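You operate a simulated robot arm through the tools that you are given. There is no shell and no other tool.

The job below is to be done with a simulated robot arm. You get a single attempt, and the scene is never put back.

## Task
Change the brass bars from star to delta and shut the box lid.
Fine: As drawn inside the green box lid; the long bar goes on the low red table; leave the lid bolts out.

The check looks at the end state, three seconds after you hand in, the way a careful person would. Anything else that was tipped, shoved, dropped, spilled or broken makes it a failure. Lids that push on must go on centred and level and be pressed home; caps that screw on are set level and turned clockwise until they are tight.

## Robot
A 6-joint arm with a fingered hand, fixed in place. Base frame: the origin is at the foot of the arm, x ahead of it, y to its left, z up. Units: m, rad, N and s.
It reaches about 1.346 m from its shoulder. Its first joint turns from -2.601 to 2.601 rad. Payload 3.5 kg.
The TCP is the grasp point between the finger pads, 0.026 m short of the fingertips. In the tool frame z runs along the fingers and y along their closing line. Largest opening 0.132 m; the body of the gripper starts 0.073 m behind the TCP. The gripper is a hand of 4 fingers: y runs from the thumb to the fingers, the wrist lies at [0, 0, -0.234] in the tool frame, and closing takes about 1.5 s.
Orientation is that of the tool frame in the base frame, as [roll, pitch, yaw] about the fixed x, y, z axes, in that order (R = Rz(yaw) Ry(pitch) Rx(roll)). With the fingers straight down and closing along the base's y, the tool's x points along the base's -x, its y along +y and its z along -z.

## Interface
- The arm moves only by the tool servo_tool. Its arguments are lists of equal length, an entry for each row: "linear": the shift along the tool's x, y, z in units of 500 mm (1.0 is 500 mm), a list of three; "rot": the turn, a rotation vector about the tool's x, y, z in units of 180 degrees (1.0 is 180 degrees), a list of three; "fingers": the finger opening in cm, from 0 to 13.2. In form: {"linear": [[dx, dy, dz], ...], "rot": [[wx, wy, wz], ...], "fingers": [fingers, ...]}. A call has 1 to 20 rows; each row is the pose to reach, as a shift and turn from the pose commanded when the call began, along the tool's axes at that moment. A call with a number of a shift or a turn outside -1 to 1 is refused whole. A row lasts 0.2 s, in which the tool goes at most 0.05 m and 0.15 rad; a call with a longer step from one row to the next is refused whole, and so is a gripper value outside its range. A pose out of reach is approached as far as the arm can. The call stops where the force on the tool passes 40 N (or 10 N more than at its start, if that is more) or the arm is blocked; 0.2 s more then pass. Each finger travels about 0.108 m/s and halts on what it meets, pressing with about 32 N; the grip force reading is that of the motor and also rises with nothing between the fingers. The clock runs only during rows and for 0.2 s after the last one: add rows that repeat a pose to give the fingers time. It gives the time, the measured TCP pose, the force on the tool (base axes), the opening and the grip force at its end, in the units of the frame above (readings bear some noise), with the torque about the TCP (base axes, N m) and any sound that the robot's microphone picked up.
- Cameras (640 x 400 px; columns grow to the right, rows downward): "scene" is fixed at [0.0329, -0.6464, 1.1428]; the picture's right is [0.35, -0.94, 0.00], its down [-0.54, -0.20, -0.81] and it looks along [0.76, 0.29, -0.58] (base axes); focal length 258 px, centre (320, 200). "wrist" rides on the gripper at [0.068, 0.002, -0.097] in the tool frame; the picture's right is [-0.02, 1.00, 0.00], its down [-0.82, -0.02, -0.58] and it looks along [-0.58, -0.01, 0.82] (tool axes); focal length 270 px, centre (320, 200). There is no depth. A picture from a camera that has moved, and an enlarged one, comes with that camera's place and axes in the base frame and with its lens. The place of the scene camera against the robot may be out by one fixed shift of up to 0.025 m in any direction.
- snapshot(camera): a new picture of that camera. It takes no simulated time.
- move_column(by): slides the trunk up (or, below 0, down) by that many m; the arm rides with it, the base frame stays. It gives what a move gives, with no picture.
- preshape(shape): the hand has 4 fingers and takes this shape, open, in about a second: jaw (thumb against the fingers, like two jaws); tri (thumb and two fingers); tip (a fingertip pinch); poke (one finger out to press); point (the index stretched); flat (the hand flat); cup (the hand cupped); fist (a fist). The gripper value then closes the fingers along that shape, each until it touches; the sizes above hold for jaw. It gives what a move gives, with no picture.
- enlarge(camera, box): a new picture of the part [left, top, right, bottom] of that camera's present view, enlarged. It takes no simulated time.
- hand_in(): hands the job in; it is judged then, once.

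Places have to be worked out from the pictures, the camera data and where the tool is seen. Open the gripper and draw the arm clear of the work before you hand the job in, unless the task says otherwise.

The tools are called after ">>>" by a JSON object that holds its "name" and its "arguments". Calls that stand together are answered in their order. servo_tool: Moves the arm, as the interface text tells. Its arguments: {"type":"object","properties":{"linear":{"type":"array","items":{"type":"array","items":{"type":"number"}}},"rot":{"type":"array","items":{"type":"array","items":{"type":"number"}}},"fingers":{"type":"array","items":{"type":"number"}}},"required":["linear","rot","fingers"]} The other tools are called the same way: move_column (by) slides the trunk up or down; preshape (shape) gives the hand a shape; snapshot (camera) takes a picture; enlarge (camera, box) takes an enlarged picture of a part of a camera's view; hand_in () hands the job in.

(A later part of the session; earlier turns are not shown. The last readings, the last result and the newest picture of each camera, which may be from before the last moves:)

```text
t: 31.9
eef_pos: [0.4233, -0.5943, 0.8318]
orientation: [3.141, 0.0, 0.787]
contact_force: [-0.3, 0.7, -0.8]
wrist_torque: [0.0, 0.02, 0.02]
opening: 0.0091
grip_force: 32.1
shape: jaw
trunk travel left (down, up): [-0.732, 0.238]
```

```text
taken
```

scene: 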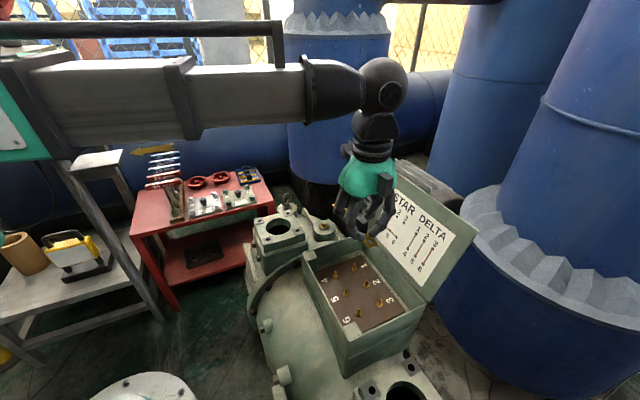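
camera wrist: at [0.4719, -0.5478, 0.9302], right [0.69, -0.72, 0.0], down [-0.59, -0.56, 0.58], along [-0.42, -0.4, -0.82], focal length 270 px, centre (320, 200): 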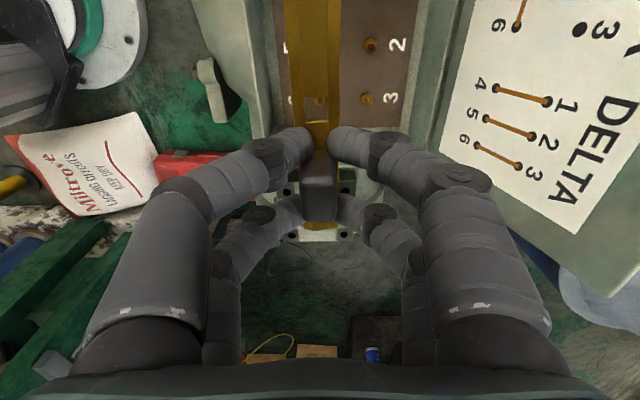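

The bar is securely held. Before carrying it over, I look closely at the red table for clear space.

>>> {"name": "enlarge", "arguments": {"camera": "scene", "box": [120, 130, 220, 250]}}

>>> {"name": "enlarge", "arguments": {"camera": "scene", "box": [180, 150, 290, 240]}}

>>> {"name": "enlarge", "arguments": {"camera": "scene", "box": [0, 0, 200, 200]}}

```text
3.33 times, centred on (170, 190) of scene
camera zoom: at [0.0329, -0.6464, 1.1428], right [0.35, -0.94, 0.0], down [-0.54, -0.2, -0.81], along [0.76, 0.29, -0.58], focal length 862 px, centre (820, 233)
```

zoom: 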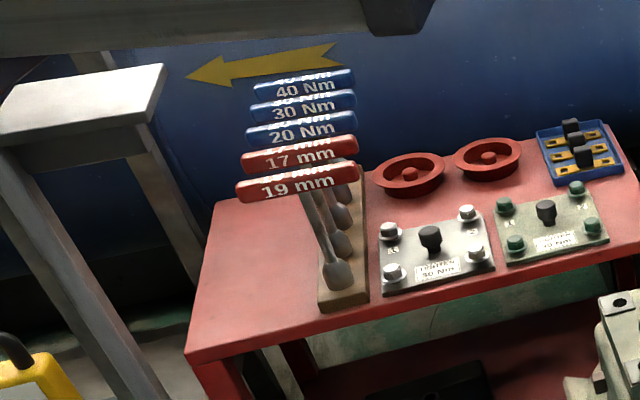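

```text
4.44 times, centred on (235, 195) of scene
camera zoom: at [0.0329, -0.6464, 1.1428], right [0.35, -0.94, 0.0], down [-0.54, -0.2, -0.81], along [0.76, 0.29, -0.58], focal length 1149 px, centre (698, 222)
```

zoom: 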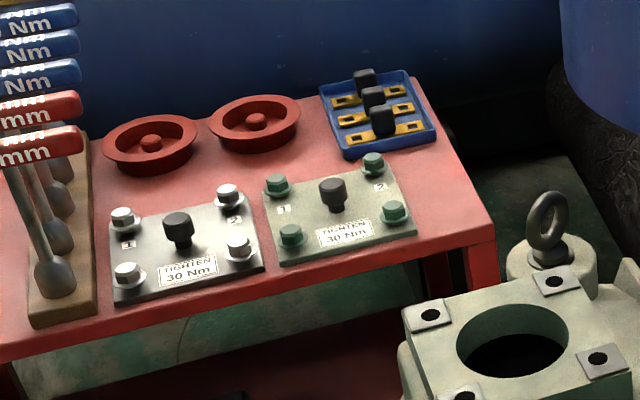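

```text
2.00 times, centred on (100, 100) of scene
camera zoom: at [0.0329, -0.6464, 1.1428], right [0.35, -0.94, 0.0], down [-0.54, -0.2, -0.81], along [0.76, 0.29, -0.58], focal length 517 px, centre (760, 400)
```

zoom: 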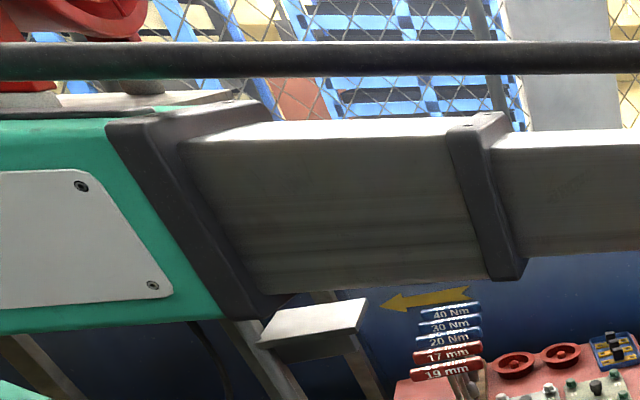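

The arm is a telescopic boom on a lift. On the table, the right-hand strip beside the green-bolt plate and in front of the blue tray is clear, about 65 × 210 mm. I carry the bar halfway there at z = 0.83.

>>> {"name": "servo_tool", "arguments": {"linear": [[0.06, -0.008, 0], [0.13, -0.017, 0], [0.2, -0.026, 0], [0.27, -0.035, 0], [0.34, -0.044, 0], [0.41, -0.053, 0], [0.48, -0.062, 0], [0.55, -0.072, 0], [0.61, -0.08, 0], [0.64, -0.084, 0], [0.64, -0.084, 0]], "rot": [[0, 0, 0], [0, 0, 0], [0, 0, 0], [0, 0, 0], [0, 0, 0], [0, 0, 0], [0, 0, 0], [0, 0, 0], [0, 0, 0], [0, 0, 0], [0, 0, 0]], "fingers": [0.8, 0.8, 0.8, 0.8, 0.8, 0.8, 0.8, 0.8, 0.8, 0.8, 0.8]}}

>>> {"name": "snapshot", "arguments": {"camera": "wrist"}}

>>> {"name": "snapshot", "arguments": {"camera": "scene"}}

```text
t: 34.4
eef_pos: [0.619, -0.3402, 0.8331]
orientation: [3.141, 0.0, 0.785]
contact_force: [0.1, 0.1, -0.8]
wrist_torque: [0.01, 0.01, -0.02]
opening: 0.0088
grip_force: 31.7
shape: jaw
trunk travel left (down, up): [-0.732, 0.238]
```

```text
taken
camera wrist: at [0.6674, -0.2914, 0.9303], right [0.69, -0.72, 0.0], down [-0.59, -0.56, 0.58], along [-0.42, -0.4, -0.82], focal length 270 px, centre (320, 200)
```

wrist: 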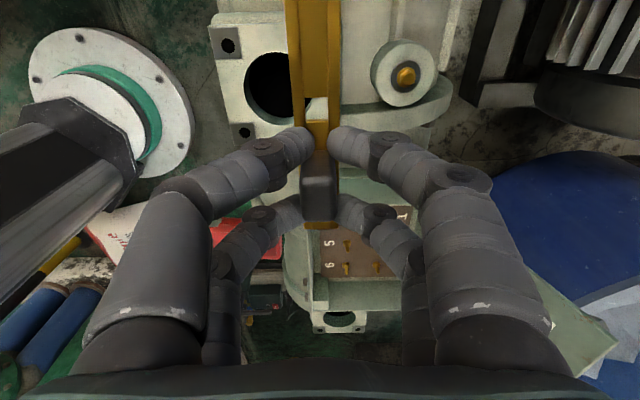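

```text
taken
```

scene: 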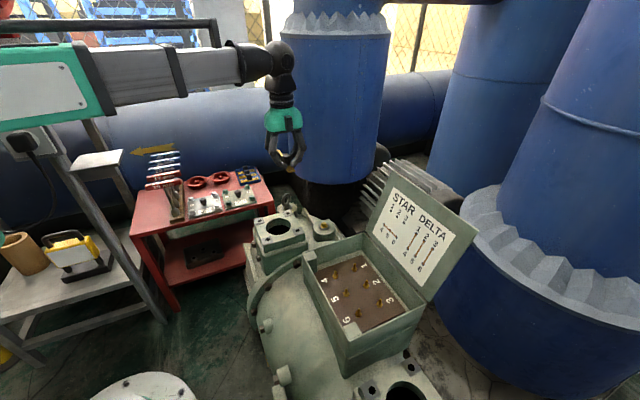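

Clear so far. I continue the second half to above the target strip, near (0.816, −0.082).

>>> {"name": "servo_tool", "arguments": {"linear": [[0.06, -0.008, 0], [0.13, -0.017, 0], [0.2, -0.026, 0], [0.27, -0.035, 0], [0.34, -0.044, 0], [0.41, -0.053, 0], [0.48, -0.062, 0], [0.55, -0.072, 0], [0.61, -0.08, 0], [0.643, -0.086, 0], [0.643, -0.086, 0]], "rot": [[0, 0, 0], [0, 0, 0], [0, 0, 0], [0, 0, 0], [0, 0, 0], [0, 0, 0], [0, 0, 0], [0, 0, 0], [0, 0, 0], [0, 0, 0], [0, 0, 0]], "fingers": [0.8, 0.8, 0.8, 0.8, 0.8, 0.8, 0.8, 0.8, 0.8, 0.8, 0.8]}}

>>> {"name": "snapshot", "arguments": {"camera": "wrist"}}

>>> {"name": "snapshot", "arguments": {"camera": "scene"}}

```text
t: 36.8
eef_pos: [0.8169, -0.0804, 0.8321]
orientation: [3.14, -0.001, 0.786]
contact_force: [0.1, 0.1, -1.6]
wrist_torque: [0.0, 0.0, -0.02]
opening: 0.0088
grip_force: 32.0
shape: jaw
trunk travel left (down, up): [-0.732, 0.238]
```

```text
taken
camera wrist: at [0.8655, -0.0336, 0.9302], right [0.69, -0.72, 0.0], down [-0.59, -0.56, 0.58], along [-0.42, -0.4, -0.82], focal length 270 px, centre (320, 200)
```

wrist: 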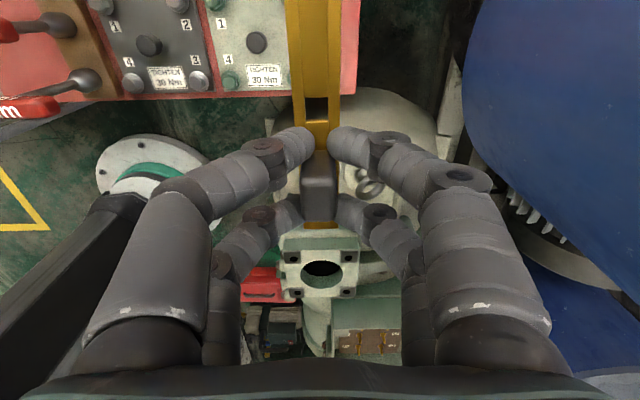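

```text
taken
```

scene: 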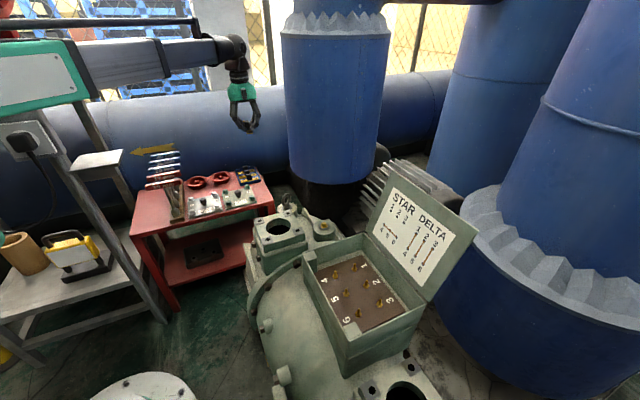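

The table's front edge is at row ~95 and its right edge at column ~358, so the clear strip lies slightly right of and behind the bar. I shift +20 mm in tool y and +20 mm in tool x, then lower 0.15 m for a closer look.

>>> {"name": "servo_tool", "arguments": {"linear": [[0.02, 0.02, 0], [0.04, 0.04, 0], [0.04, 0.04, 0]], "rot": [[0, 0, 0], [0, 0, 0], [0, 0, 0]], "fingers": [0.8, 0.8, 0.8]}}

>>> {"name": "move_column", "arguments": {"by": -0.15}}

>>> {"name": "snapshot", "arguments": {"camera": "wrist"}}

>>> {"name": "enlarge", "arguments": {"camera": "scene", "box": [180, 110, 290, 240]}}

```text
t: 37.5
eef_pos: [0.8463, -0.0809, 0.8337]
orientation: [3.14, -0.002, 0.785]
contact_force: [0.0, 0.3, -0.9]
wrist_torque: [-0.04, -0.04, -0.02]
opening: 0.0089
grip_force: 31.5
shape: jaw
trunk travel left (down, up): [-0.732, 0.238]
```

```text
t: 39.3
eef_pos: [0.8457, -0.0805, 0.6827]
orientation: [3.14, -0.001, 0.786]
contact_force: [0.6, 0.3, -1.4]
wrist_torque: [-0.01, 0.0, 0.01]
opening: 0.0087
grip_force: 32.2
shape: jaw
trunk travel left (down, up): [-0.582, 0.388]
```

```text
taken
camera wrist: at [0.8939, -0.0335, 0.7803], right [0.69, -0.72, 0.0], down [-0.59, -0.56, 0.58], along [-0.42, -0.4, -0.82], focal length 270 px, centre (320, 200)
```

wrist: 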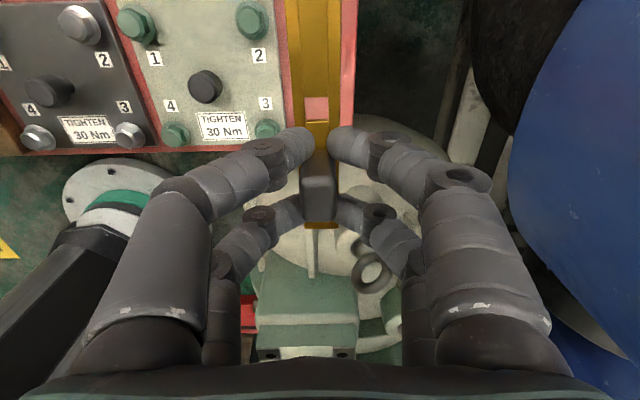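

```text
3.08 times, centred on (235, 175) of scene
camera zoom: at [0.0329, -0.6464, 1.1428], right [0.35, -0.94, 0.0], down [-0.54, -0.2, -0.81], along [0.76, 0.29, -0.58], focal length 796 px, centre (582, 277)
```

zoom: 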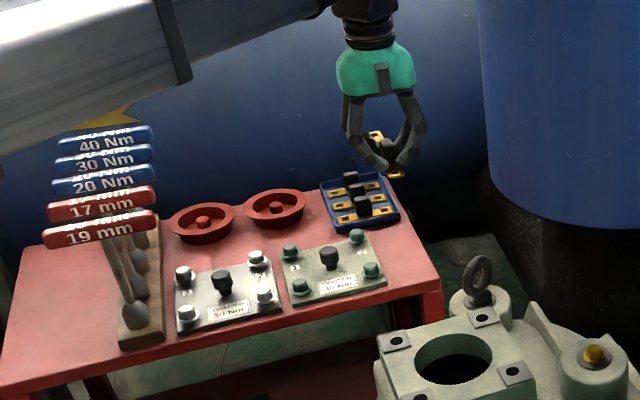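

>>> {"name": "enlarge", "arguments": {"camera": "wrist", "box": [220, 0, 400, 170]}}

```text
2.35 times, centred on (310, 85) of wrist
camera zoom: at [0.8939, -0.0335, 0.7803], right [0.69, -0.72, 0.0], down [-0.59, -0.56, 0.58], along [-0.42, -0.4, -0.82], focal length 636 px, centre (344, 471)
```

zoom: 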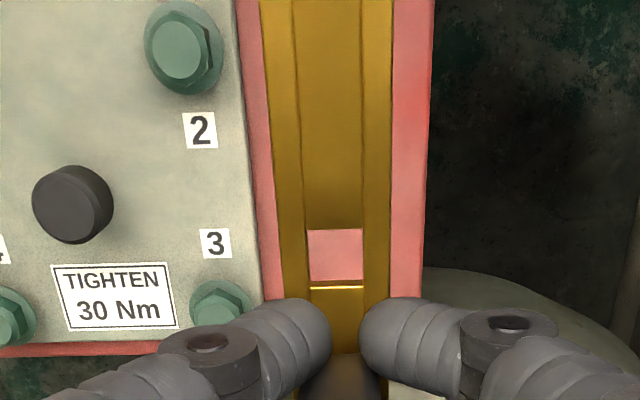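

The bar is centred over the clear strip, about ±38 mm to the plate and to the table edge, with 25 mm of margin at the front. Table height works out near 0.467, so I lower 0.14 m first and then approach in small steps.

>>> {"name": "move_column", "arguments": {"by": -0.14}}

>>> {"name": "snapshot", "arguments": {"camera": "wrist"}}

>>> {"name": "enlarge", "arguments": {"camera": "scene", "box": [210, 140, 290, 220]}}

```text
t: 41.0
eef_pos: [0.8457, -0.082, 0.5429]
orientation: [3.139, -0.001, 0.786]
contact_force: [0.5, -0.3, -0.8]
wrist_torque: [0.03, 0.0, 0.01]
opening: 0.0086
grip_force: 31.9
shape: jaw
trunk travel left (down, up): [-0.442, 0.528]
```

```text
taken
camera wrist: at [0.8939, -0.0335, 0.6403], right [0.69, -0.72, 0.0], down [-0.59, -0.56, 0.58], along [-0.42, -0.4, -0.82], focal length 270 px, centre (320, 200)
```

wrist: 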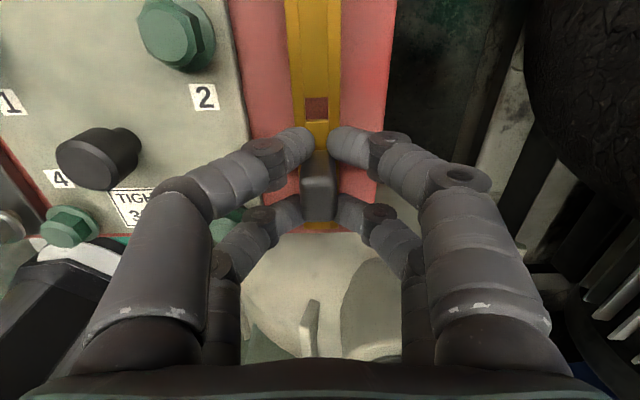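

```text
5.00 times, centred on (250, 180) of scene
camera zoom: at [0.0329, -0.6464, 1.1428], right [0.35, -0.94, 0.0], down [-0.54, -0.2, -0.81], along [0.76, 0.29, -0.58], focal length 1293 px, centre (670, 300)
```

zoom: 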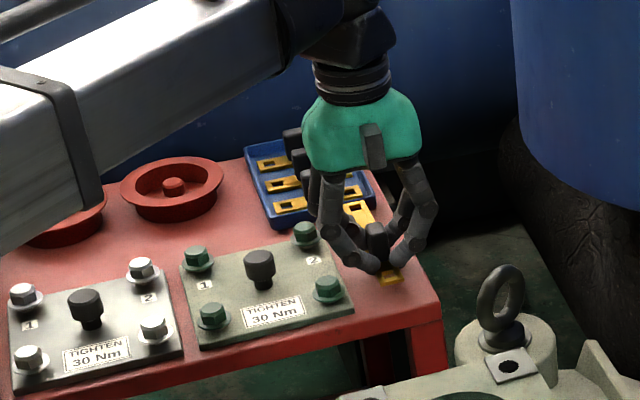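

Before going lower, I check the boom's clearance over the T‑handles in the full scene view.

>>> {"name": "snapshot", "arguments": {"camera": "scene"}}

>>> {"name": "enlarge", "arguments": {"camera": "scene", "box": [120, 110, 260, 240]}}

```text
taken
```

scene: 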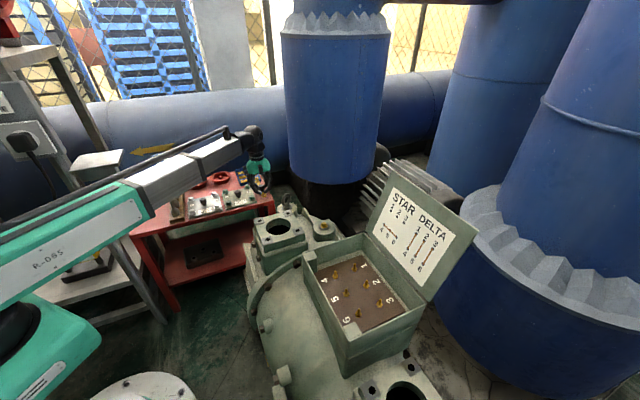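

```text
3.08 times, centred on (190, 175) of scene
camera zoom: at [0.0329, -0.6464, 1.1428], right [0.35, -0.94, 0.0], down [-0.54, -0.2, -0.81], along [0.76, 0.29, -0.58], focal length 796 px, centre (720, 277)
```

zoom: 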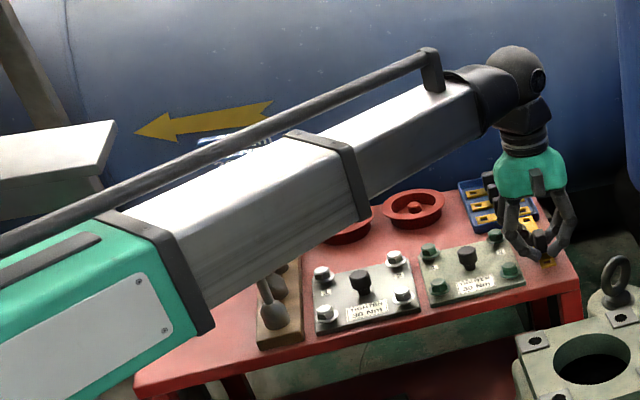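

By projection the boom line runs near y ≈ −0.08, about 0.1 m from the nearest T‑handle end, so it is clear. I lower 25 mm more and check.

>>> {"name": "move_column", "arguments": {"by": -0.025}}

>>> {"name": "enlarge", "arguments": {"camera": "scene", "box": [220, 150, 290, 220]}}

>>> {"name": "enlarge", "arguments": {"camera": "wrist", "box": [220, 0, 420, 250]}}

```text
t: 41.5
eef_pos: [0.8464, -0.0811, 0.5284]
orientation: [3.133, -0.004, 0.786]
contact_force: [0.0, 1.0, 50.8]
wrist_torque: [-0.22, 0.3, -0.02]
opening: 0.0095
grip_force: 31.6
shape: jaw
trunk travel left (down, up): [-0.423, 0.547]
stopped: the force on the tool passed its limit at 72 N (the readings are from after the stop); the commanded pose is now the measured one
```

```text
5.71 times, centred on (255, 185) of scene
camera zoom: at [0.0329, -0.6464, 1.1428], right [0.35, -0.94, 0.0], down [-0.54, -0.2, -0.81], along [0.76, 0.29, -0.58], focal length 1477 px, centre (691, 286)
```

zoom: 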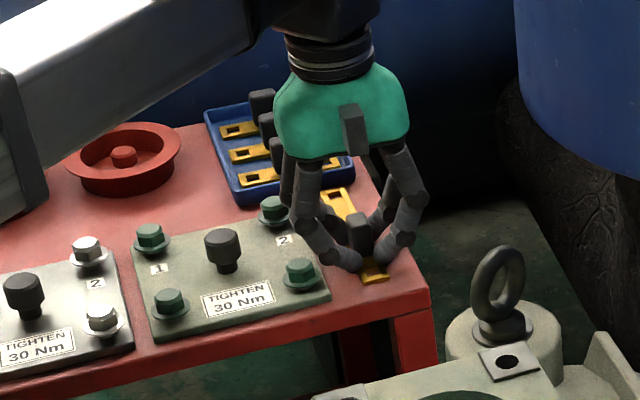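

```text
1.60 times, centred on (320, 125) of wrist
camera zoom: at [0.8929, -0.0333, 0.6257], right [0.69, -0.72, 0.01], down [-0.6, -0.56, 0.57], along [-0.41, -0.4, -0.82], focal length 432 px, centre (320, 320)
```

zoom: 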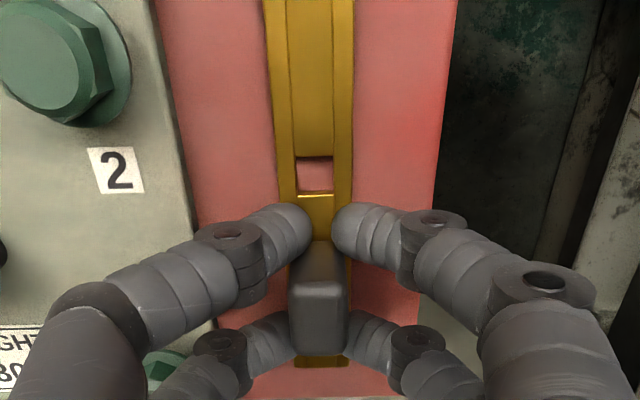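

The bar is on the table: contact at TCP z ≈ 0.528 with a 50 N load. I ease the trunk up 4 mm to take the load off before opening.

>>> {"name": "move_column", "arguments": {"by": 0.004}}

```text
t: 42.0
eef_pos: [0.8458, -0.0805, 0.5275]
orientation: [3.139, -0.002, 0.787]
contact_force: [-3.8, 0.1, 11.5]
wrist_torque: [-0.17, 0.35, -0.07]
opening: 0.009
grip_force: 32.2
shape: jaw
trunk travel left (down, up): [-0.427, 0.543]
```

>>> {"name": "move_column", "arguments": {"by": 0.001}}

>>> {"name": "servo_tool", "arguments": {"linear": [[0, 0, 0], [0, 0, 0], [0, 0, 0], [0, 0, 0], [0, 0, 0], [0, 0, 0]], "rot": [[0, 0, 0], [0, 0, 0], [0, 0, 0], [0, 0, 0], [0, 0, 0], [0, 0, 0]], "fingers": [1.4, 2.0, 2.6, 3.2, 3.2, 3.2]}}

>>> {"name": "snapshot", "arguments": {"camera": "wrist"}}

>>> {"name": "enlarge", "arguments": {"camera": "scene", "box": [220, 150, 290, 220]}}

```text
t: 42.6
eef_pos: [0.8475, -0.0818, 0.5287]
orientation: [3.135, -0.003, 0.785]
contact_force: [0.5, 0.0, 0.4]
wrist_torque: [-0.03, 0.03, 0.02]
opening: 0.0088
grip_force: 32.5
shape: jaw
trunk travel left (down, up): [-0.428, 0.542]
```

```text
t: 44.0
eef_pos: [0.8469, -0.0804, 0.5304]
orientation: [3.137, -0.002, 0.785]
contact_force: [0.8, 0.2, -0.4]
wrist_torque: [-0.03, 0.04, 0.0]
opening: 0.0317
grip_force: 0.1
shape: jaw
trunk travel left (down, up): [-0.428, 0.542]
```

```text
taken
camera wrist: at [0.895, -0.0335, 0.6264], right [0.69, -0.72, 0.0], down [-0.59, -0.56, 0.58], along [-0.41, -0.4, -0.82], focal length 270 px, centre (320, 200)
```

wrist: 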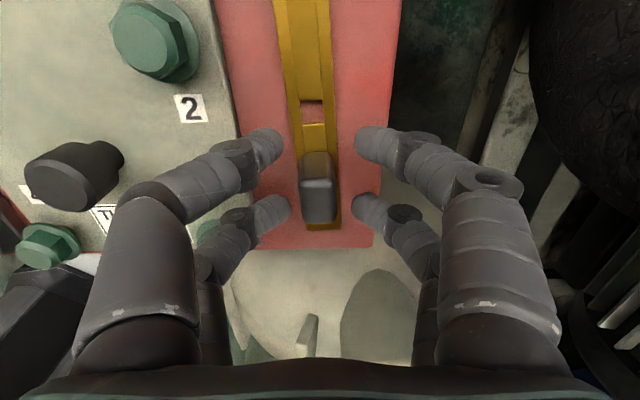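

```text
5.71 times, centred on (255, 185) of scene
camera zoom: at [0.0329, -0.6464, 1.1428], right [0.35, -0.94, 0.0], down [-0.54, -0.2, -0.81], along [0.76, 0.29, -0.58], focal length 1477 px, centre (691, 286)
```

zoom: 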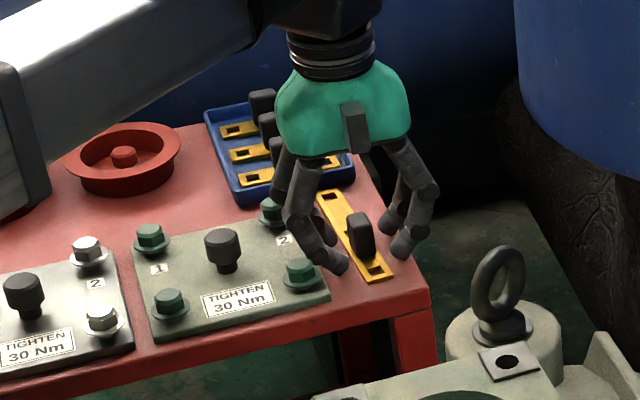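

The long bar lies flat and free on the table, clear of the edge and the plate. I raise 0.25 m straight up and then look at the blue tray.

>>> {"name": "move_column", "arguments": {"by": 0.25}}

>>> {"name": "enlarge", "arguments": {"camera": "scene", "box": [210, 140, 290, 220]}}

>>> {"name": "snapshot", "arguments": {"camera": "wrist"}}

```text
t: 46.5
eef_pos: [0.8479, -0.0826, 0.7784]
orientation: [3.138, -0.001, 0.785]
contact_force: [-0.5, -0.7, 0.4]
wrist_torque: [0.0, 0.02, 0.02]
opening: 0.0314
grip_force: 0.1
shape: jaw
trunk travel left (down, up): [-0.678, 0.292]
```

```text
5.00 times, centred on (250, 180) of scene
camera zoom: at [0.0329, -0.6464, 1.1428], right [0.35, -0.94, 0.0], down [-0.54, -0.2, -0.81], along [0.76, 0.29, -0.58], focal length 1293 px, centre (670, 300)
```

zoom: 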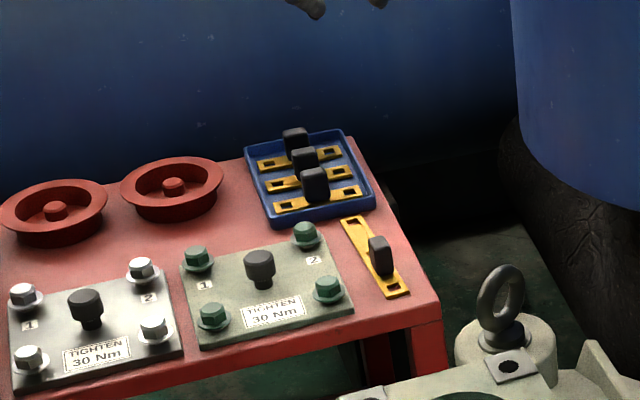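

```text
taken
camera wrist: at [0.895, -0.0335, 0.8764], right [0.69, -0.72, 0.0], down [-0.59, -0.56, 0.58], along [-0.41, -0.4, -0.82], focal length 270 px, centre (320, 200)
```

wrist: 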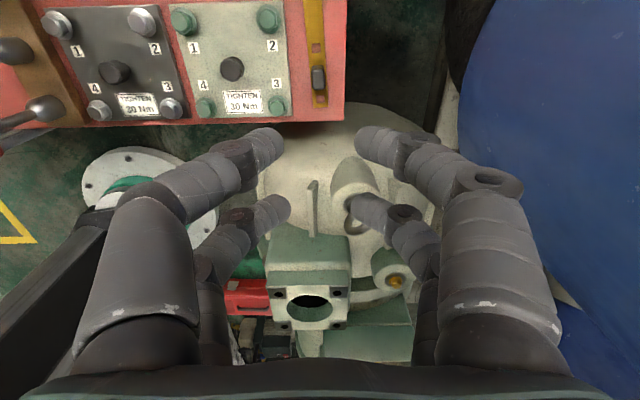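

The bar is well placed on the table. Now I turn back to yaw +135°, which suits both the tray bars and the box, while moving to just in front of the tray for a look down.

>>> {"name": "servo_tool", "arguments": {"linear": [[0.02, -0.006, 0], [0.04, -0.012, 0], [0.06, -0.018, 0], [0.08, -0.024, 0], [0.1, -0.03, 0], [0.12, -0.036, 0], [0.14, -0.042, 0], [0.16, -0.048, 0], [0.18, -0.054, 0], [0.2, -0.06, 0], [0.22, -0.066, 0], [0.2326, -0.0714, 0], [0.2326, -0.0714, 0]], "rot": [[0, 0, -0.042], [0, 0, -0.084], [0, 0, -0.126], [0, 0, -0.168], [0, 0, -0.21], [0, 0, -0.252], [0, 0, -0.294], [0, 0, -0.336], [0, 0, -0.378], [0, 0, -0.42], [0, 0, -0.462], [0, 0, -0.5], [0, 0, -0.5]], "fingers": [3.2, 3.2, 3.2, 3.2, 3.2, 3.2, 3.2, 3.2, 3.2, 3.2, 3.2, 3.2, 3.2]}}

>>> {"name": "snapshot", "arguments": {"camera": "wrist"}}

>>> {"name": "snapshot", "arguments": {"camera": "scene"}}

```text
t: 49.3
eef_pos: [0.9038, 0.0264, 0.7788]
orientation: [3.14, 0.005, 2.357]
contact_force: [0.6, -0.9, -0.6]
wrist_torque: [0.0, 0.0, 0.0]
opening: 0.0318
grip_force: 0.1
shape: jaw
trunk travel left (down, up): [-0.678, 0.292]
```

```text
taken
camera wrist: at [0.8554, 0.0761, 0.876], right [0.72, 0.69, 0.0], down [0.56, -0.59, 0.58], along [0.4, -0.42, -0.81], focal length 270 px, centre (320, 200)
```

wrist: 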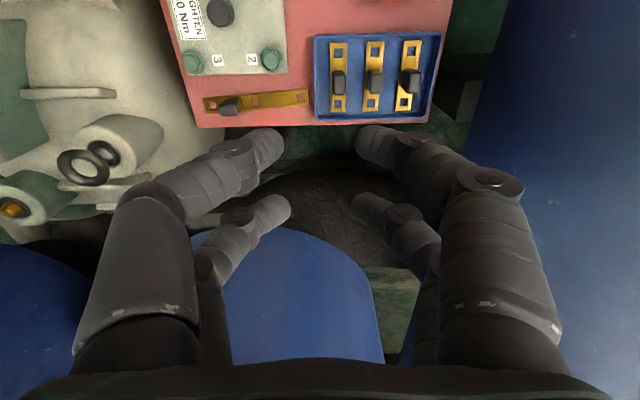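

```text
taken
```

scene: 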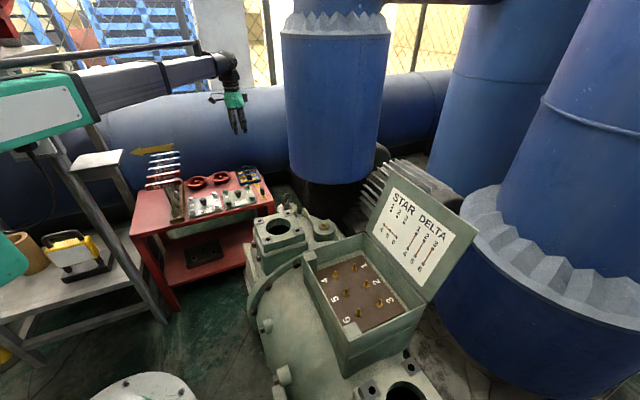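

A clear view of the tray, with the three short bars running along tool x. I zoom in to measure them.

>>> {"name": "enlarge", "arguments": {"camera": "wrist", "box": [290, 15, 460, 135]}}

>>> {"name": "enlarge", "arguments": {"camera": "wrist", "box": [310, 25, 440, 125]}}

```text
3.33 times, centred on (375, 75) of wrist
camera zoom: at [0.8554, 0.0761, 0.876], right [0.72, 0.69, 0.0], down [0.56, -0.59, 0.58], along [0.4, -0.42, -0.81], focal length 901 px, centre (137, 617)
```

zoom: 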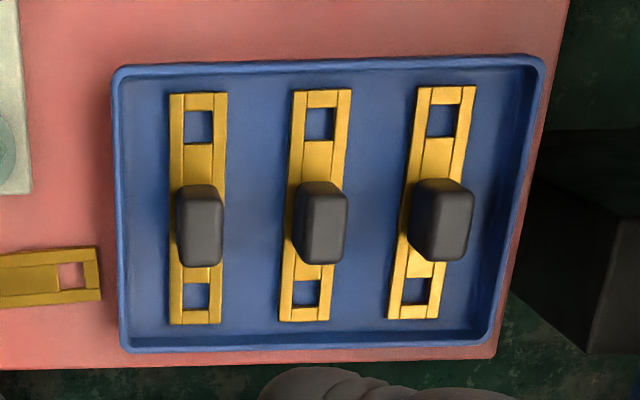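

```text
4.00 times, centred on (375, 75) of wrist
camera zoom: at [0.8554, 0.0761, 0.876], right [0.72, 0.69, 0.0], down [0.56, -0.59, 0.58], along [0.4, -0.42, -0.81], focal length 1081 px, centre (100, 700)
```

zoom: 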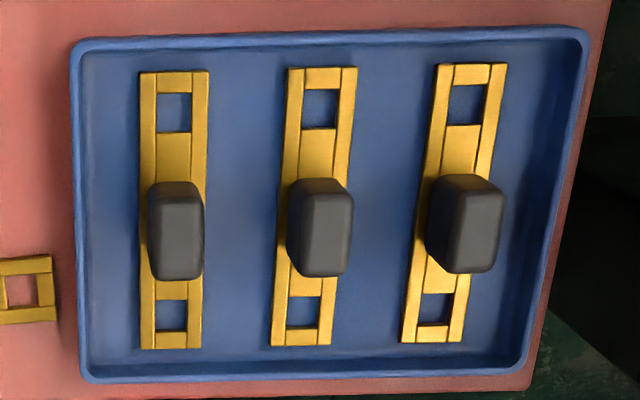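

The bars are parallel to tool x at about 45 mm pitch, and knob 1 sits at roughly x −5 mm, y +24 mm in the tool frame. I move over knob 1 and lower 0.15 m for a precise look.

>>> {"name": "servo_tool", "arguments": {"linear": [[-0.005, 0.024, 0], [-0.0108, 0.048, 0], [-0.0108, 0.048, 0]], "rot": [[0, 0, 0], [0, 0, 0], [0, 0, 0]], "fingers": [2.8, 2.6, 2.6]}}

>>> {"name": "move_column", "arguments": {"by": -0.15}}

>>> {"name": "snapshot", "arguments": {"camera": "wrist"}}

>>> {"name": "enlarge", "arguments": {"camera": "wrist", "box": [250, 50, 450, 190]}}

```text
t: 50.1
eef_pos: [0.9244, 0.0398, 0.78]
orientation: [3.14, 0.003, 2.357]
contact_force: [-0.7, -0.1, 0.3]
wrist_torque: [0.01, 0.0, 0.01]
opening: 0.0262
grip_force: 0.1
shape: jaw
trunk travel left (down, up): [-0.678, 0.292]
```

```text
t: 51.9
eef_pos: [0.9239, 0.0404, 0.6299]
orientation: [3.139, 0.004, 2.356]
contact_force: [0.1, 0.0, 0.6]
wrist_torque: [-0.01, -0.02, 0.02]
opening: 0.0268
grip_force: 0.1
shape: jaw
trunk travel left (down, up): [-0.528, 0.442]
```

```text
taken
camera wrist: at [0.8756, 0.0898, 0.726], right [0.72, 0.69, 0.0], down [0.56, -0.59, 0.58], along [0.4, -0.42, -0.81], focal length 270 px, centre (320, 200)
```

wrist: 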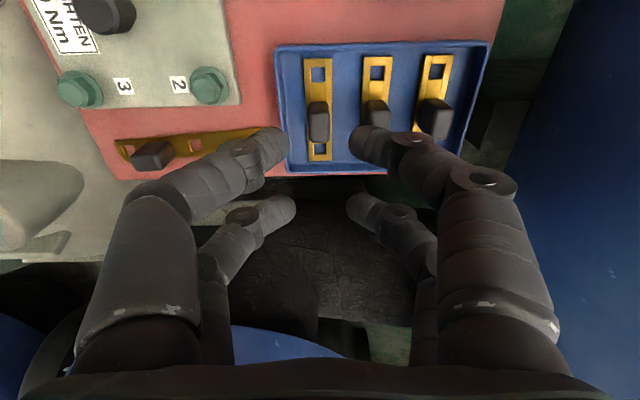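

```text
2.86 times, centred on (350, 120) of wrist
camera zoom: at [0.8756, 0.0898, 0.726], right [0.72, 0.69, 0.0], down [0.56, -0.59, 0.58], along [0.4, -0.42, -0.81], focal length 772 px, centre (234, 429)
```

zoom: 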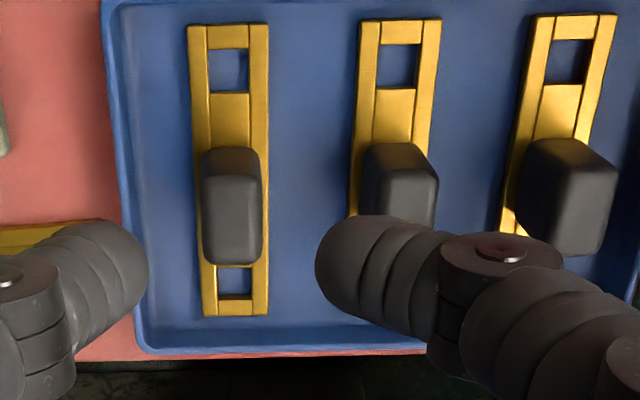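

Knob 1 is centred in y and about 2–3 mm toward −x. I nudge x, trim the slight tilt, narrow to 2.4 cm, and lower 70 mm to re-check.

>>> {"name": "servo_tool", "arguments": {"linear": [[-0.005, 0, 0], [-0.005, 0, 0], [-0.005, 0, 0]], "rot": [[0, 0.0012, 0], [0, 0.0012, 0], [0, 0.0012, 0]], "fingers": [2.4, 2.4, 2.4]}}

>>> {"name": "move_column", "arguments": {"by": -0.07}}

>>> {"name": "snapshot", "arguments": {"camera": "wrist"}}

>>> {"name": "enlarge", "arguments": {"camera": "wrist", "box": [240, 60, 400, 220]}}

>>> {"name": "enlarge", "arguments": {"camera": "scene", "box": [210, 140, 290, 220]}}

```text
t: 52.7
eef_pos: [0.9257, 0.0382, 0.6279]
orientation: [3.14, 0.0, 2.356]
contact_force: [-0.5, -0.5, 0.0]
wrist_torque: [0.0, -0.02, -0.02]
opening: 0.0245
grip_force: 0.1
shape: jaw
trunk travel left (down, up): [-0.528, 0.442]
```

```text
t: 53.8
eef_pos: [0.9263, 0.0385, 0.5588]
orientation: [3.141, -0.001, 2.357]
contact_force: [-0.5, 0.0, 0.2]
wrist_torque: [-0.03, -0.02, 0.0]
opening: 0.0245
grip_force: 0.0
shape: jaw
trunk travel left (down, up): [-0.458, 0.512]
```

```text
taken
camera wrist: at [0.8779, 0.0875, 0.6562], right [0.72, 0.69, 0.0], down [0.56, -0.59, 0.58], along [0.4, -0.42, -0.82], focal length 270 px, centre (320, 200)
```

wrist: 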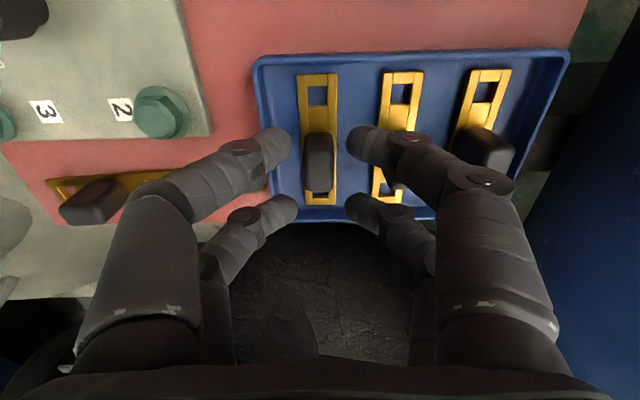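

```text
2.50 times, centred on (320, 140) of wrist
camera zoom: at [0.8779, 0.0875, 0.6562], right [0.72, 0.69, 0.0], down [0.56, -0.59, 0.58], along [0.4, -0.42, -0.82], focal length 676 px, centre (320, 350)
```

zoom: 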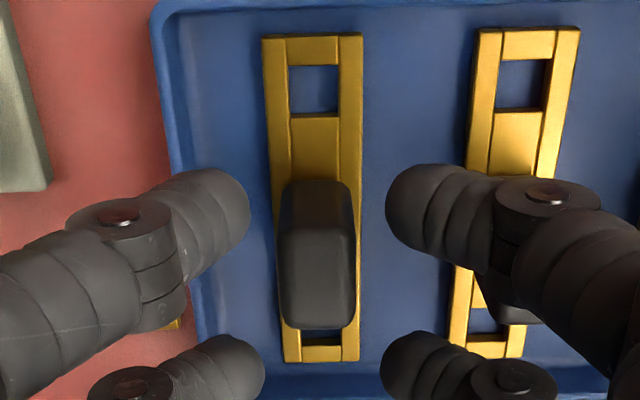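

```text
5.00 times, centred on (250, 180) of scene
camera zoom: at [0.0329, -0.6464, 1.1428], right [0.35, -0.94, 0.0], down [-0.54, -0.2, -0.81], along [0.76, 0.29, -0.58], focal length 1293 px, centre (670, 300)
```

zoom: 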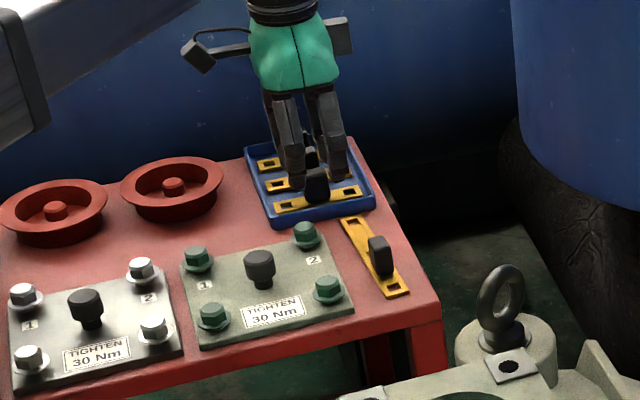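

The alignment is good. To keep the right fingers off knob 2, I narrow to 2.0 cm and go down 22 mm.

>>> {"name": "servo_tool", "arguments": {"linear": [[0, 0, 0], [0, 0, 0]], "rot": [[0, 0, 0], [0, 0, 0]], "fingers": [2.0, 2.0]}}

>>> {"name": "move_column", "arguments": {"by": -0.022}}

>>> {"name": "snapshot", "arguments": {"camera": "wrist"}}

>>> {"name": "enlarge", "arguments": {"camera": "scene", "box": [220, 150, 280, 210]}}

```text
t: 54.4
eef_pos: [0.9262, 0.0378, 0.5591]
orientation: [3.139, -0.001, 2.356]
contact_force: [-0.5, 0.6, -0.9]
wrist_torque: [-0.04, 0.0, 0.0]
opening: 0.0204
grip_force: 0.1
shape: jaw
trunk travel left (down, up): [-0.458, 0.512]
```

```text
t: 55.0
eef_pos: [0.9269, 0.0379, 0.5416]
orientation: [3.131, 0.005, 2.355]
contact_force: [-1.8, -1.3, 43.1]
wrist_torque: [1.05, -1.17, 0.03]
opening: 0.0215
grip_force: 0.1
shape: jaw
trunk travel left (down, up): [-0.437, 0.533]
stopped: the force on the tool passed its limit at 54 N (the readings are from after the stop); the commanded pose is now the measured one
```

```text
taken
camera wrist: at [0.8766, 0.0874, 0.6396], right [0.72, 0.69, 0.01], down [0.56, -0.59, 0.58], along [0.41, -0.42, -0.81], focal length 270 px, centre (320, 200)
```

wrist: 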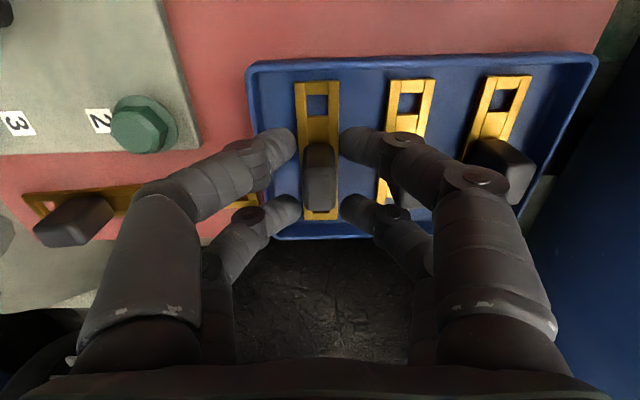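

```text
6.67 times, centred on (250, 180) of scene
camera zoom: at [0.0329, -0.6464, 1.1428], right [0.35, -0.94, 0.0], down [-0.54, -0.2, -0.81], along [0.76, 0.29, -0.58], focal length 1724 px, centre (787, 333)
```

zoom: 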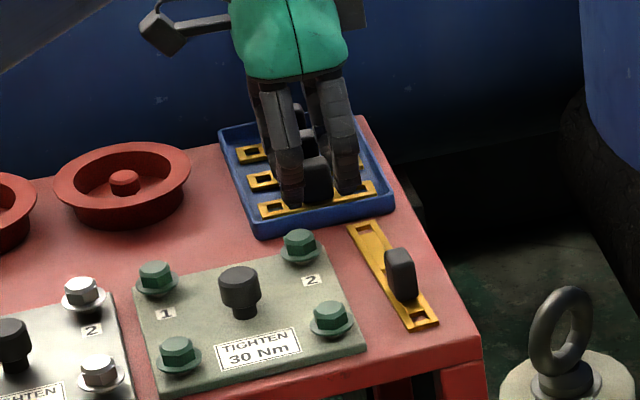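

Contact: the torque reading places it about 36 mm to the +y side, so the right fingers are resting on knob 2's top. I back up 5 mm; the fingertips should still overlap knob 1 enough to grip it there.

>>> {"name": "move_column", "arguments": {"by": 0.005}}

>>> {"name": "snapshot", "arguments": {"camera": "wrist"}}

>>> {"name": "enlarge", "arguments": {"camera": "wrist", "box": [240, 60, 440, 260]}}

```text
t: 55.5
eef_pos: [0.9271, 0.0371, 0.5453]
orientation: [3.138, 0.002, 2.357]
contact_force: [-2.8, 0.3, 8.6]
wrist_torque: [0.25, -0.24, 0.15]
opening: 0.0202
grip_force: 0.1
shape: jaw
trunk travel left (down, up): [-0.442, 0.528]
```

```text
taken
camera wrist: at [0.8777, 0.0874, 0.6411], right [0.72, 0.69, 0.01], down [0.56, -0.59, 0.58], along [0.4, -0.42, -0.82], focal length 270 px, centre (320, 200)
```

wrist: 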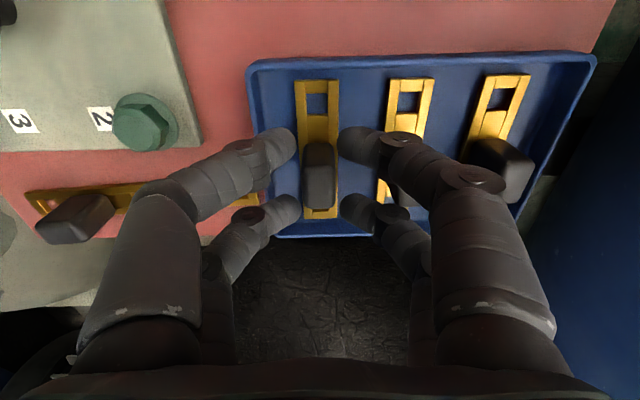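

```text
2.00 times, centred on (340, 160) of wrist
camera zoom: at [0.8777, 0.0874, 0.6411], right [0.72, 0.69, 0.01], down [0.56, -0.59, 0.58], along [0.4, -0.42, -0.82], focal length 541 px, centre (280, 280)
```

zoom: 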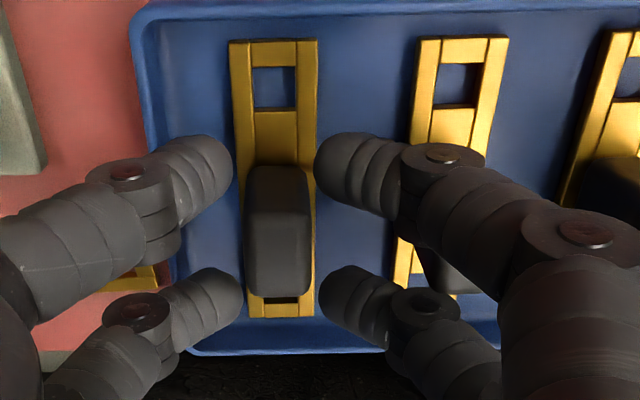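

Still 9 N on knob 2. The earlier grip closed at 0.94 cm because the tips cage the knob's corners, so I can narrow to 1.3 cm and still clear knob 1. I raise 4 mm, narrow, then lower again.

>>> {"name": "move_column", "arguments": {"by": 0.004}}

>>> {"name": "servo_tool", "arguments": {"linear": [[0, 0, 0], [0, 0, 0], [0, 0, 0]], "rot": [[0, 0, 0], [0, 0, 0], [0, 0, 0]], "fingers": [1.6, 1.3, 1.3]}}

>>> {"name": "enlarge", "arguments": {"camera": "wrist", "box": [240, 60, 440, 260]}}

```text
t: 56.0
eef_pos: [0.9274, 0.0377, 0.5481]
orientation: [3.138, 0.0, 2.357]
contact_force: [-0.6, 0.5, 0.7]
wrist_torque: [-0.01, 0.02, 0.0]
opening: 0.0202
grip_force: 0.0
shape: jaw
trunk travel left (down, up): [-0.446, 0.524]
```

```text
t: 56.8
eef_pos: [0.9269, 0.0372, 0.5472]
orientation: [3.137, 0.001, 2.356]
contact_force: [-1.2, -0.7, -0.9]
wrist_torque: [-0.03, -0.02, 0.0]
opening: 0.0132
grip_force: 0.1
shape: jaw
trunk travel left (down, up): [-0.446, 0.524]
```

```text
2.00 times, centred on (340, 160) of wrist
camera zoom: at [0.8786, 0.0874, 0.6446], right [0.72, 0.69, 0.01], down [0.56, -0.59, 0.58], along [0.4, -0.42, -0.82], focal length 541 px, centre (280, 280)
```

zoom: 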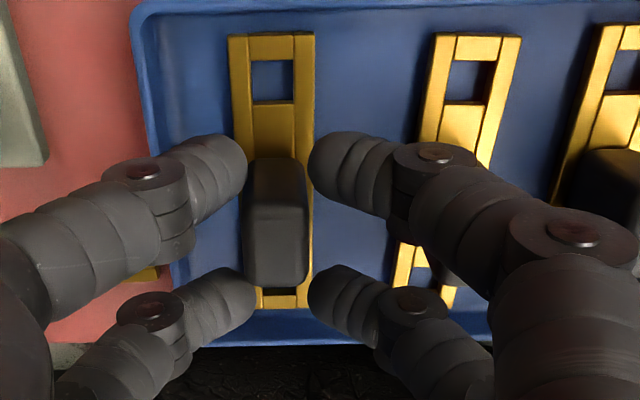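

Centred with the gap narrowed and no contact. I lower in small steps, watching the force.

>>> {"name": "move_column", "arguments": {"by": -0.006}}

```text
t: 57.4
eef_pos: [0.9281, 0.0371, 0.5401]
orientation: [3.135, 0.002, 2.355]
contact_force: [-0.2, 0.1, 0.5]
wrist_torque: [0.01, 0.0, -0.01]
opening: 0.0135
grip_force: 0.1
shape: jaw
trunk travel left (down, up): [-0.44, 0.53]
```

>>> {"name": "move_column", "arguments": {"by": -0.003}}

```text
t: 57.9
eef_pos: [0.9267, 0.0367, 0.5391]
orientation: [3.136, 0.003, 2.355]
contact_force: [0.4, 0.8, -0.1]
wrist_torque: [-0.02, 0.02, -0.02]
opening: 0.0132
grip_force: 0.1
shape: jaw
trunk travel left (down, up): [-0.437, 0.533]
```

>>> {"name": "move_column", "arguments": {"by": -0.003}}

>>> {"name": "enlarge", "arguments": {"camera": "wrist", "box": [240, 60, 440, 260]}}

```text
t: 58.4
eef_pos: [0.9265, 0.0384, 0.5347]
orientation: [3.136, 0.002, 2.356]
contact_force: [0.3, -0.7, 0.6]
wrist_torque: [-0.02, 0.0, -0.04]
opening: 0.0134
grip_force: 0.1
shape: jaw
trunk travel left (down, up): [-0.434, 0.536]
```

```text
2.00 times, centred on (340, 160) of wrist
camera zoom: at [0.8786, 0.0873, 0.6326], right [0.72, 0.69, 0.01], down [0.56, -0.59, 0.58], along [0.4, -0.42, -0.82], focal length 541 px, centre (280, 280)
```

zoom: 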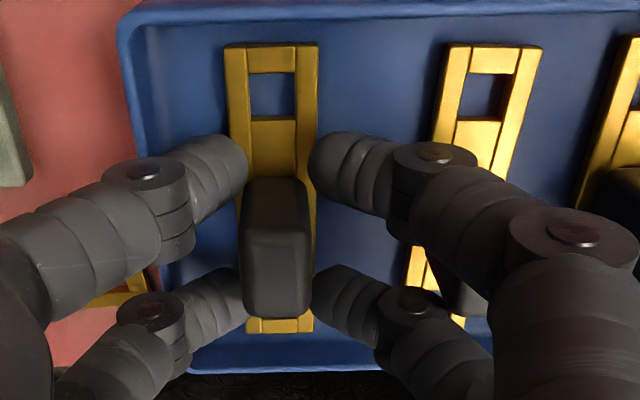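

At TCP z ≈ 0.535 there is no contact and the knob is well inside the fingers. I close on it.

>>> {"name": "servo_tool", "arguments": {"linear": [[0, 0, 0], [0, 0, 0], [0, 0, 0], [0, 0, 0], [0, 0, 0]], "rot": [[0, 0, 0], [0, 0, 0], [0, 0, 0], [0, 0, 0], [0, 0, 0]], "fingers": [1.1, 0.9, 0.7, 0.6, 0.6]}}

>>> {"name": "enlarge", "arguments": {"camera": "wrist", "box": [240, 60, 440, 260]}}

```text
t: 59.6
eef_pos: [0.9277, 0.0374, 0.5351]
orientation: [3.137, 0.002, 2.356]
contact_force: [-0.2, 0.0, 0.0]
wrist_torque: [0.0, 0.03, 0.02]
opening: 0.0057
grip_force: 0.1
shape: jaw
trunk travel left (down, up): [-0.434, 0.536]
```

```text
2.00 times, centred on (340, 160) of wrist
camera zoom: at [0.8785, 0.0873, 0.6326], right [0.72, 0.69, 0.01], down [0.56, -0.59, 0.58], along [0.4, -0.42, -0.82], focal length 541 px, centre (280, 280)
```

zoom: 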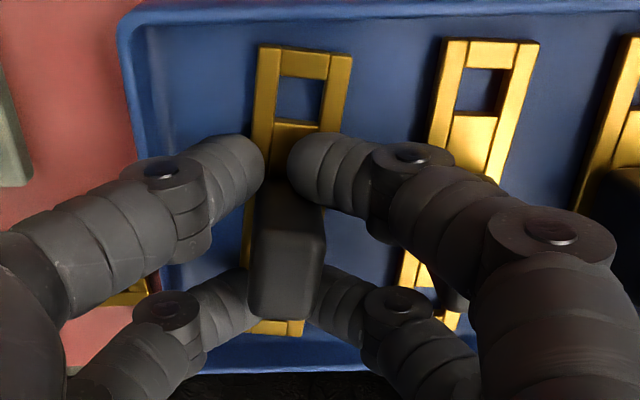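

The fingers closed past the knob without gripping, and the bar turned about 5°, because only its corners were touched. I reopen slightly to see how the knob now sits between the finger pairs.

>>> {"name": "servo_tool", "arguments": {"linear": [[0, 0, 0], [0, 0, 0], [0, 0, 0]], "rot": [[0, 0, 0], [0, 0, 0], [0, 0, 0]], "fingers": [1.2, 1.5, 1.5]}}

>>> {"name": "move_column", "arguments": {"by": 0.06}}

>>> {"name": "snapshot", "arguments": {"camera": "wrist"}}

>>> {"name": "enlarge", "arguments": {"camera": "wrist", "box": [240, 30, 440, 200]}}

```text
t: 60.4
eef_pos: [0.9278, 0.038, 0.535]
orientation: [3.134, 0.002, 2.357]
contact_force: [-0.1, -0.3, 1.1]
wrist_torque: [0.01, 0.02, -0.03]
opening: 0.0146
grip_force: 0.0
shape: jaw
trunk travel left (down, up): [-0.434, 0.536]
```

```text
t: 61.4
eef_pos: [0.9279, 0.0377, 0.596]
orientation: [3.137, 0.0, 2.357]
contact_force: [-0.1, -0.4, -0.5]
wrist_torque: [-0.02, 0.05, 0.03]
opening: 0.0146
grip_force: 0.2
shape: jaw
trunk travel left (down, up): [-0.494, 0.476]
```

```text
taken
camera wrist: at [0.8786, 0.0874, 0.6926], right [0.72, 0.69, 0.01], down [0.56, -0.59, 0.58], along [0.4, -0.42, -0.82], focal length 270 px, centre (320, 200)
```

wrist: 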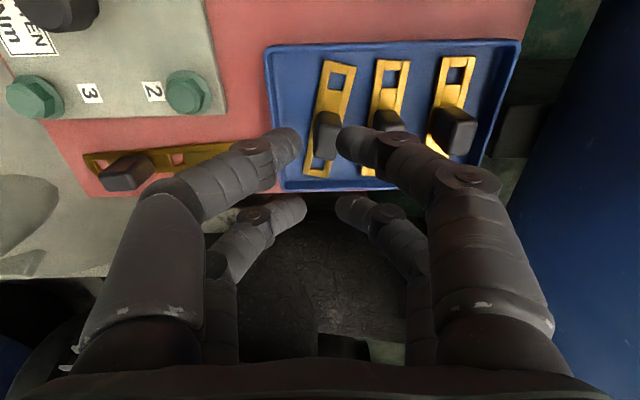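

```text
2.35 times, centred on (340, 115) of wrist
camera zoom: at [0.8786, 0.0874, 0.6926], right [0.72, 0.69, 0.01], down [0.56, -0.59, 0.58], along [0.4, -0.42, -0.82], focal length 636 px, centre (273, 400)
```

zoom: 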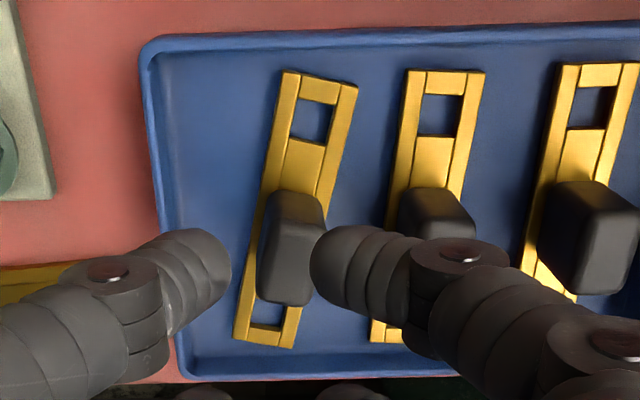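

Bar 1 has turned about 12.7° in the tray, its knob now at about (0.5, 5.3) mm in the tool frame. A firmer hold is a flat pinch with just the front finger pair, so I rotate to match the bar and shift so that pair (tool x ≈ +19 mm) is over the knob.

>>> {"name": "servo_tool", "arguments": {"linear": [[-0.018, 0.0011, 0], [-0.036, 0.0022, 0], [-0.036, 0.0022, 0]], "rot": [[0, 0, 0.036], [0, 0, 0.0706], [0, 0, 0.0706]], "fingers": [1.9, 1.9, 1.9]}}

>>> {"name": "move_column", "arguments": {"by": -0.03}}

>>> {"name": "snapshot", "arguments": {"camera": "wrist"}}

>>> {"name": "enlarge", "arguments": {"camera": "wrist", "box": [240, 30, 440, 200]}}

```text
t: 62.2
eef_pos: [0.9409, 0.0253, 0.5956]
orientation: [3.137, 0.0, 2.135]
contact_force: [0.6, 0.2, 0.5]
wrist_torque: [-0.04, 0.02, -0.01]
opening: 0.0187
grip_force: 0.0
shape: jaw
trunk travel left (down, up): [-0.494, 0.476]
```

```text
t: 63.0
eef_pos: [0.9417, 0.0257, 0.565]
orientation: [3.136, 0.001, 2.134]
contact_force: [0.1, 0.1, 0.3]
wrist_torque: [-0.01, 0.0, -0.02]
opening: 0.0187
grip_force: 0.0
shape: jaw
trunk travel left (down, up): [-0.464, 0.506]
```

```text
taken
camera wrist: at [0.9047, 0.0849, 0.6626], right [0.86, 0.51, 0.01], down [0.42, -0.7, 0.58], along [0.3, -0.49, -0.82], focal length 270 px, centre (320, 200)
```

wrist: 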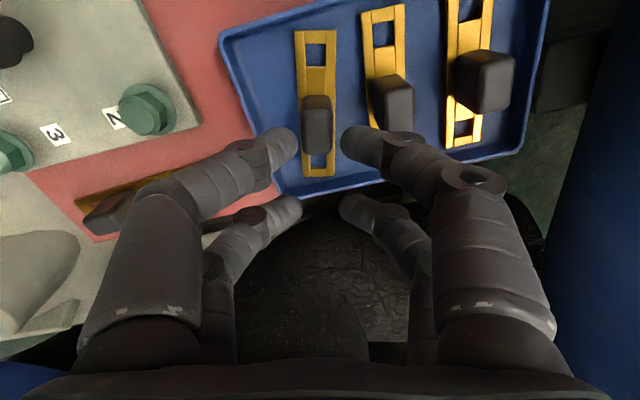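

```text
2.35 times, centred on (340, 115) of wrist
camera zoom: at [0.9047, 0.0849, 0.6626], right [0.86, 0.51, 0.01], down [0.42, -0.7, 0.58], along [0.3, -0.49, -0.82], focal length 636 px, centre (273, 400)
```

zoom: 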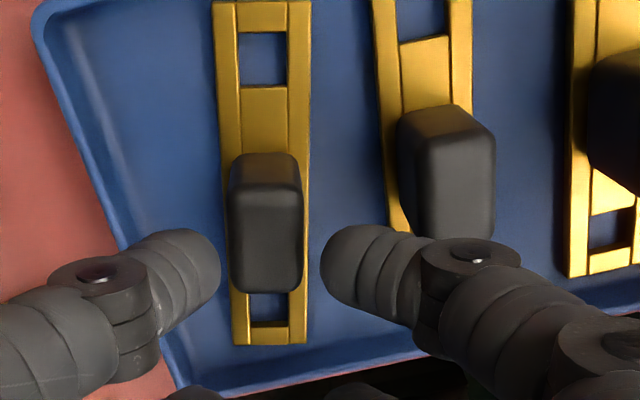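

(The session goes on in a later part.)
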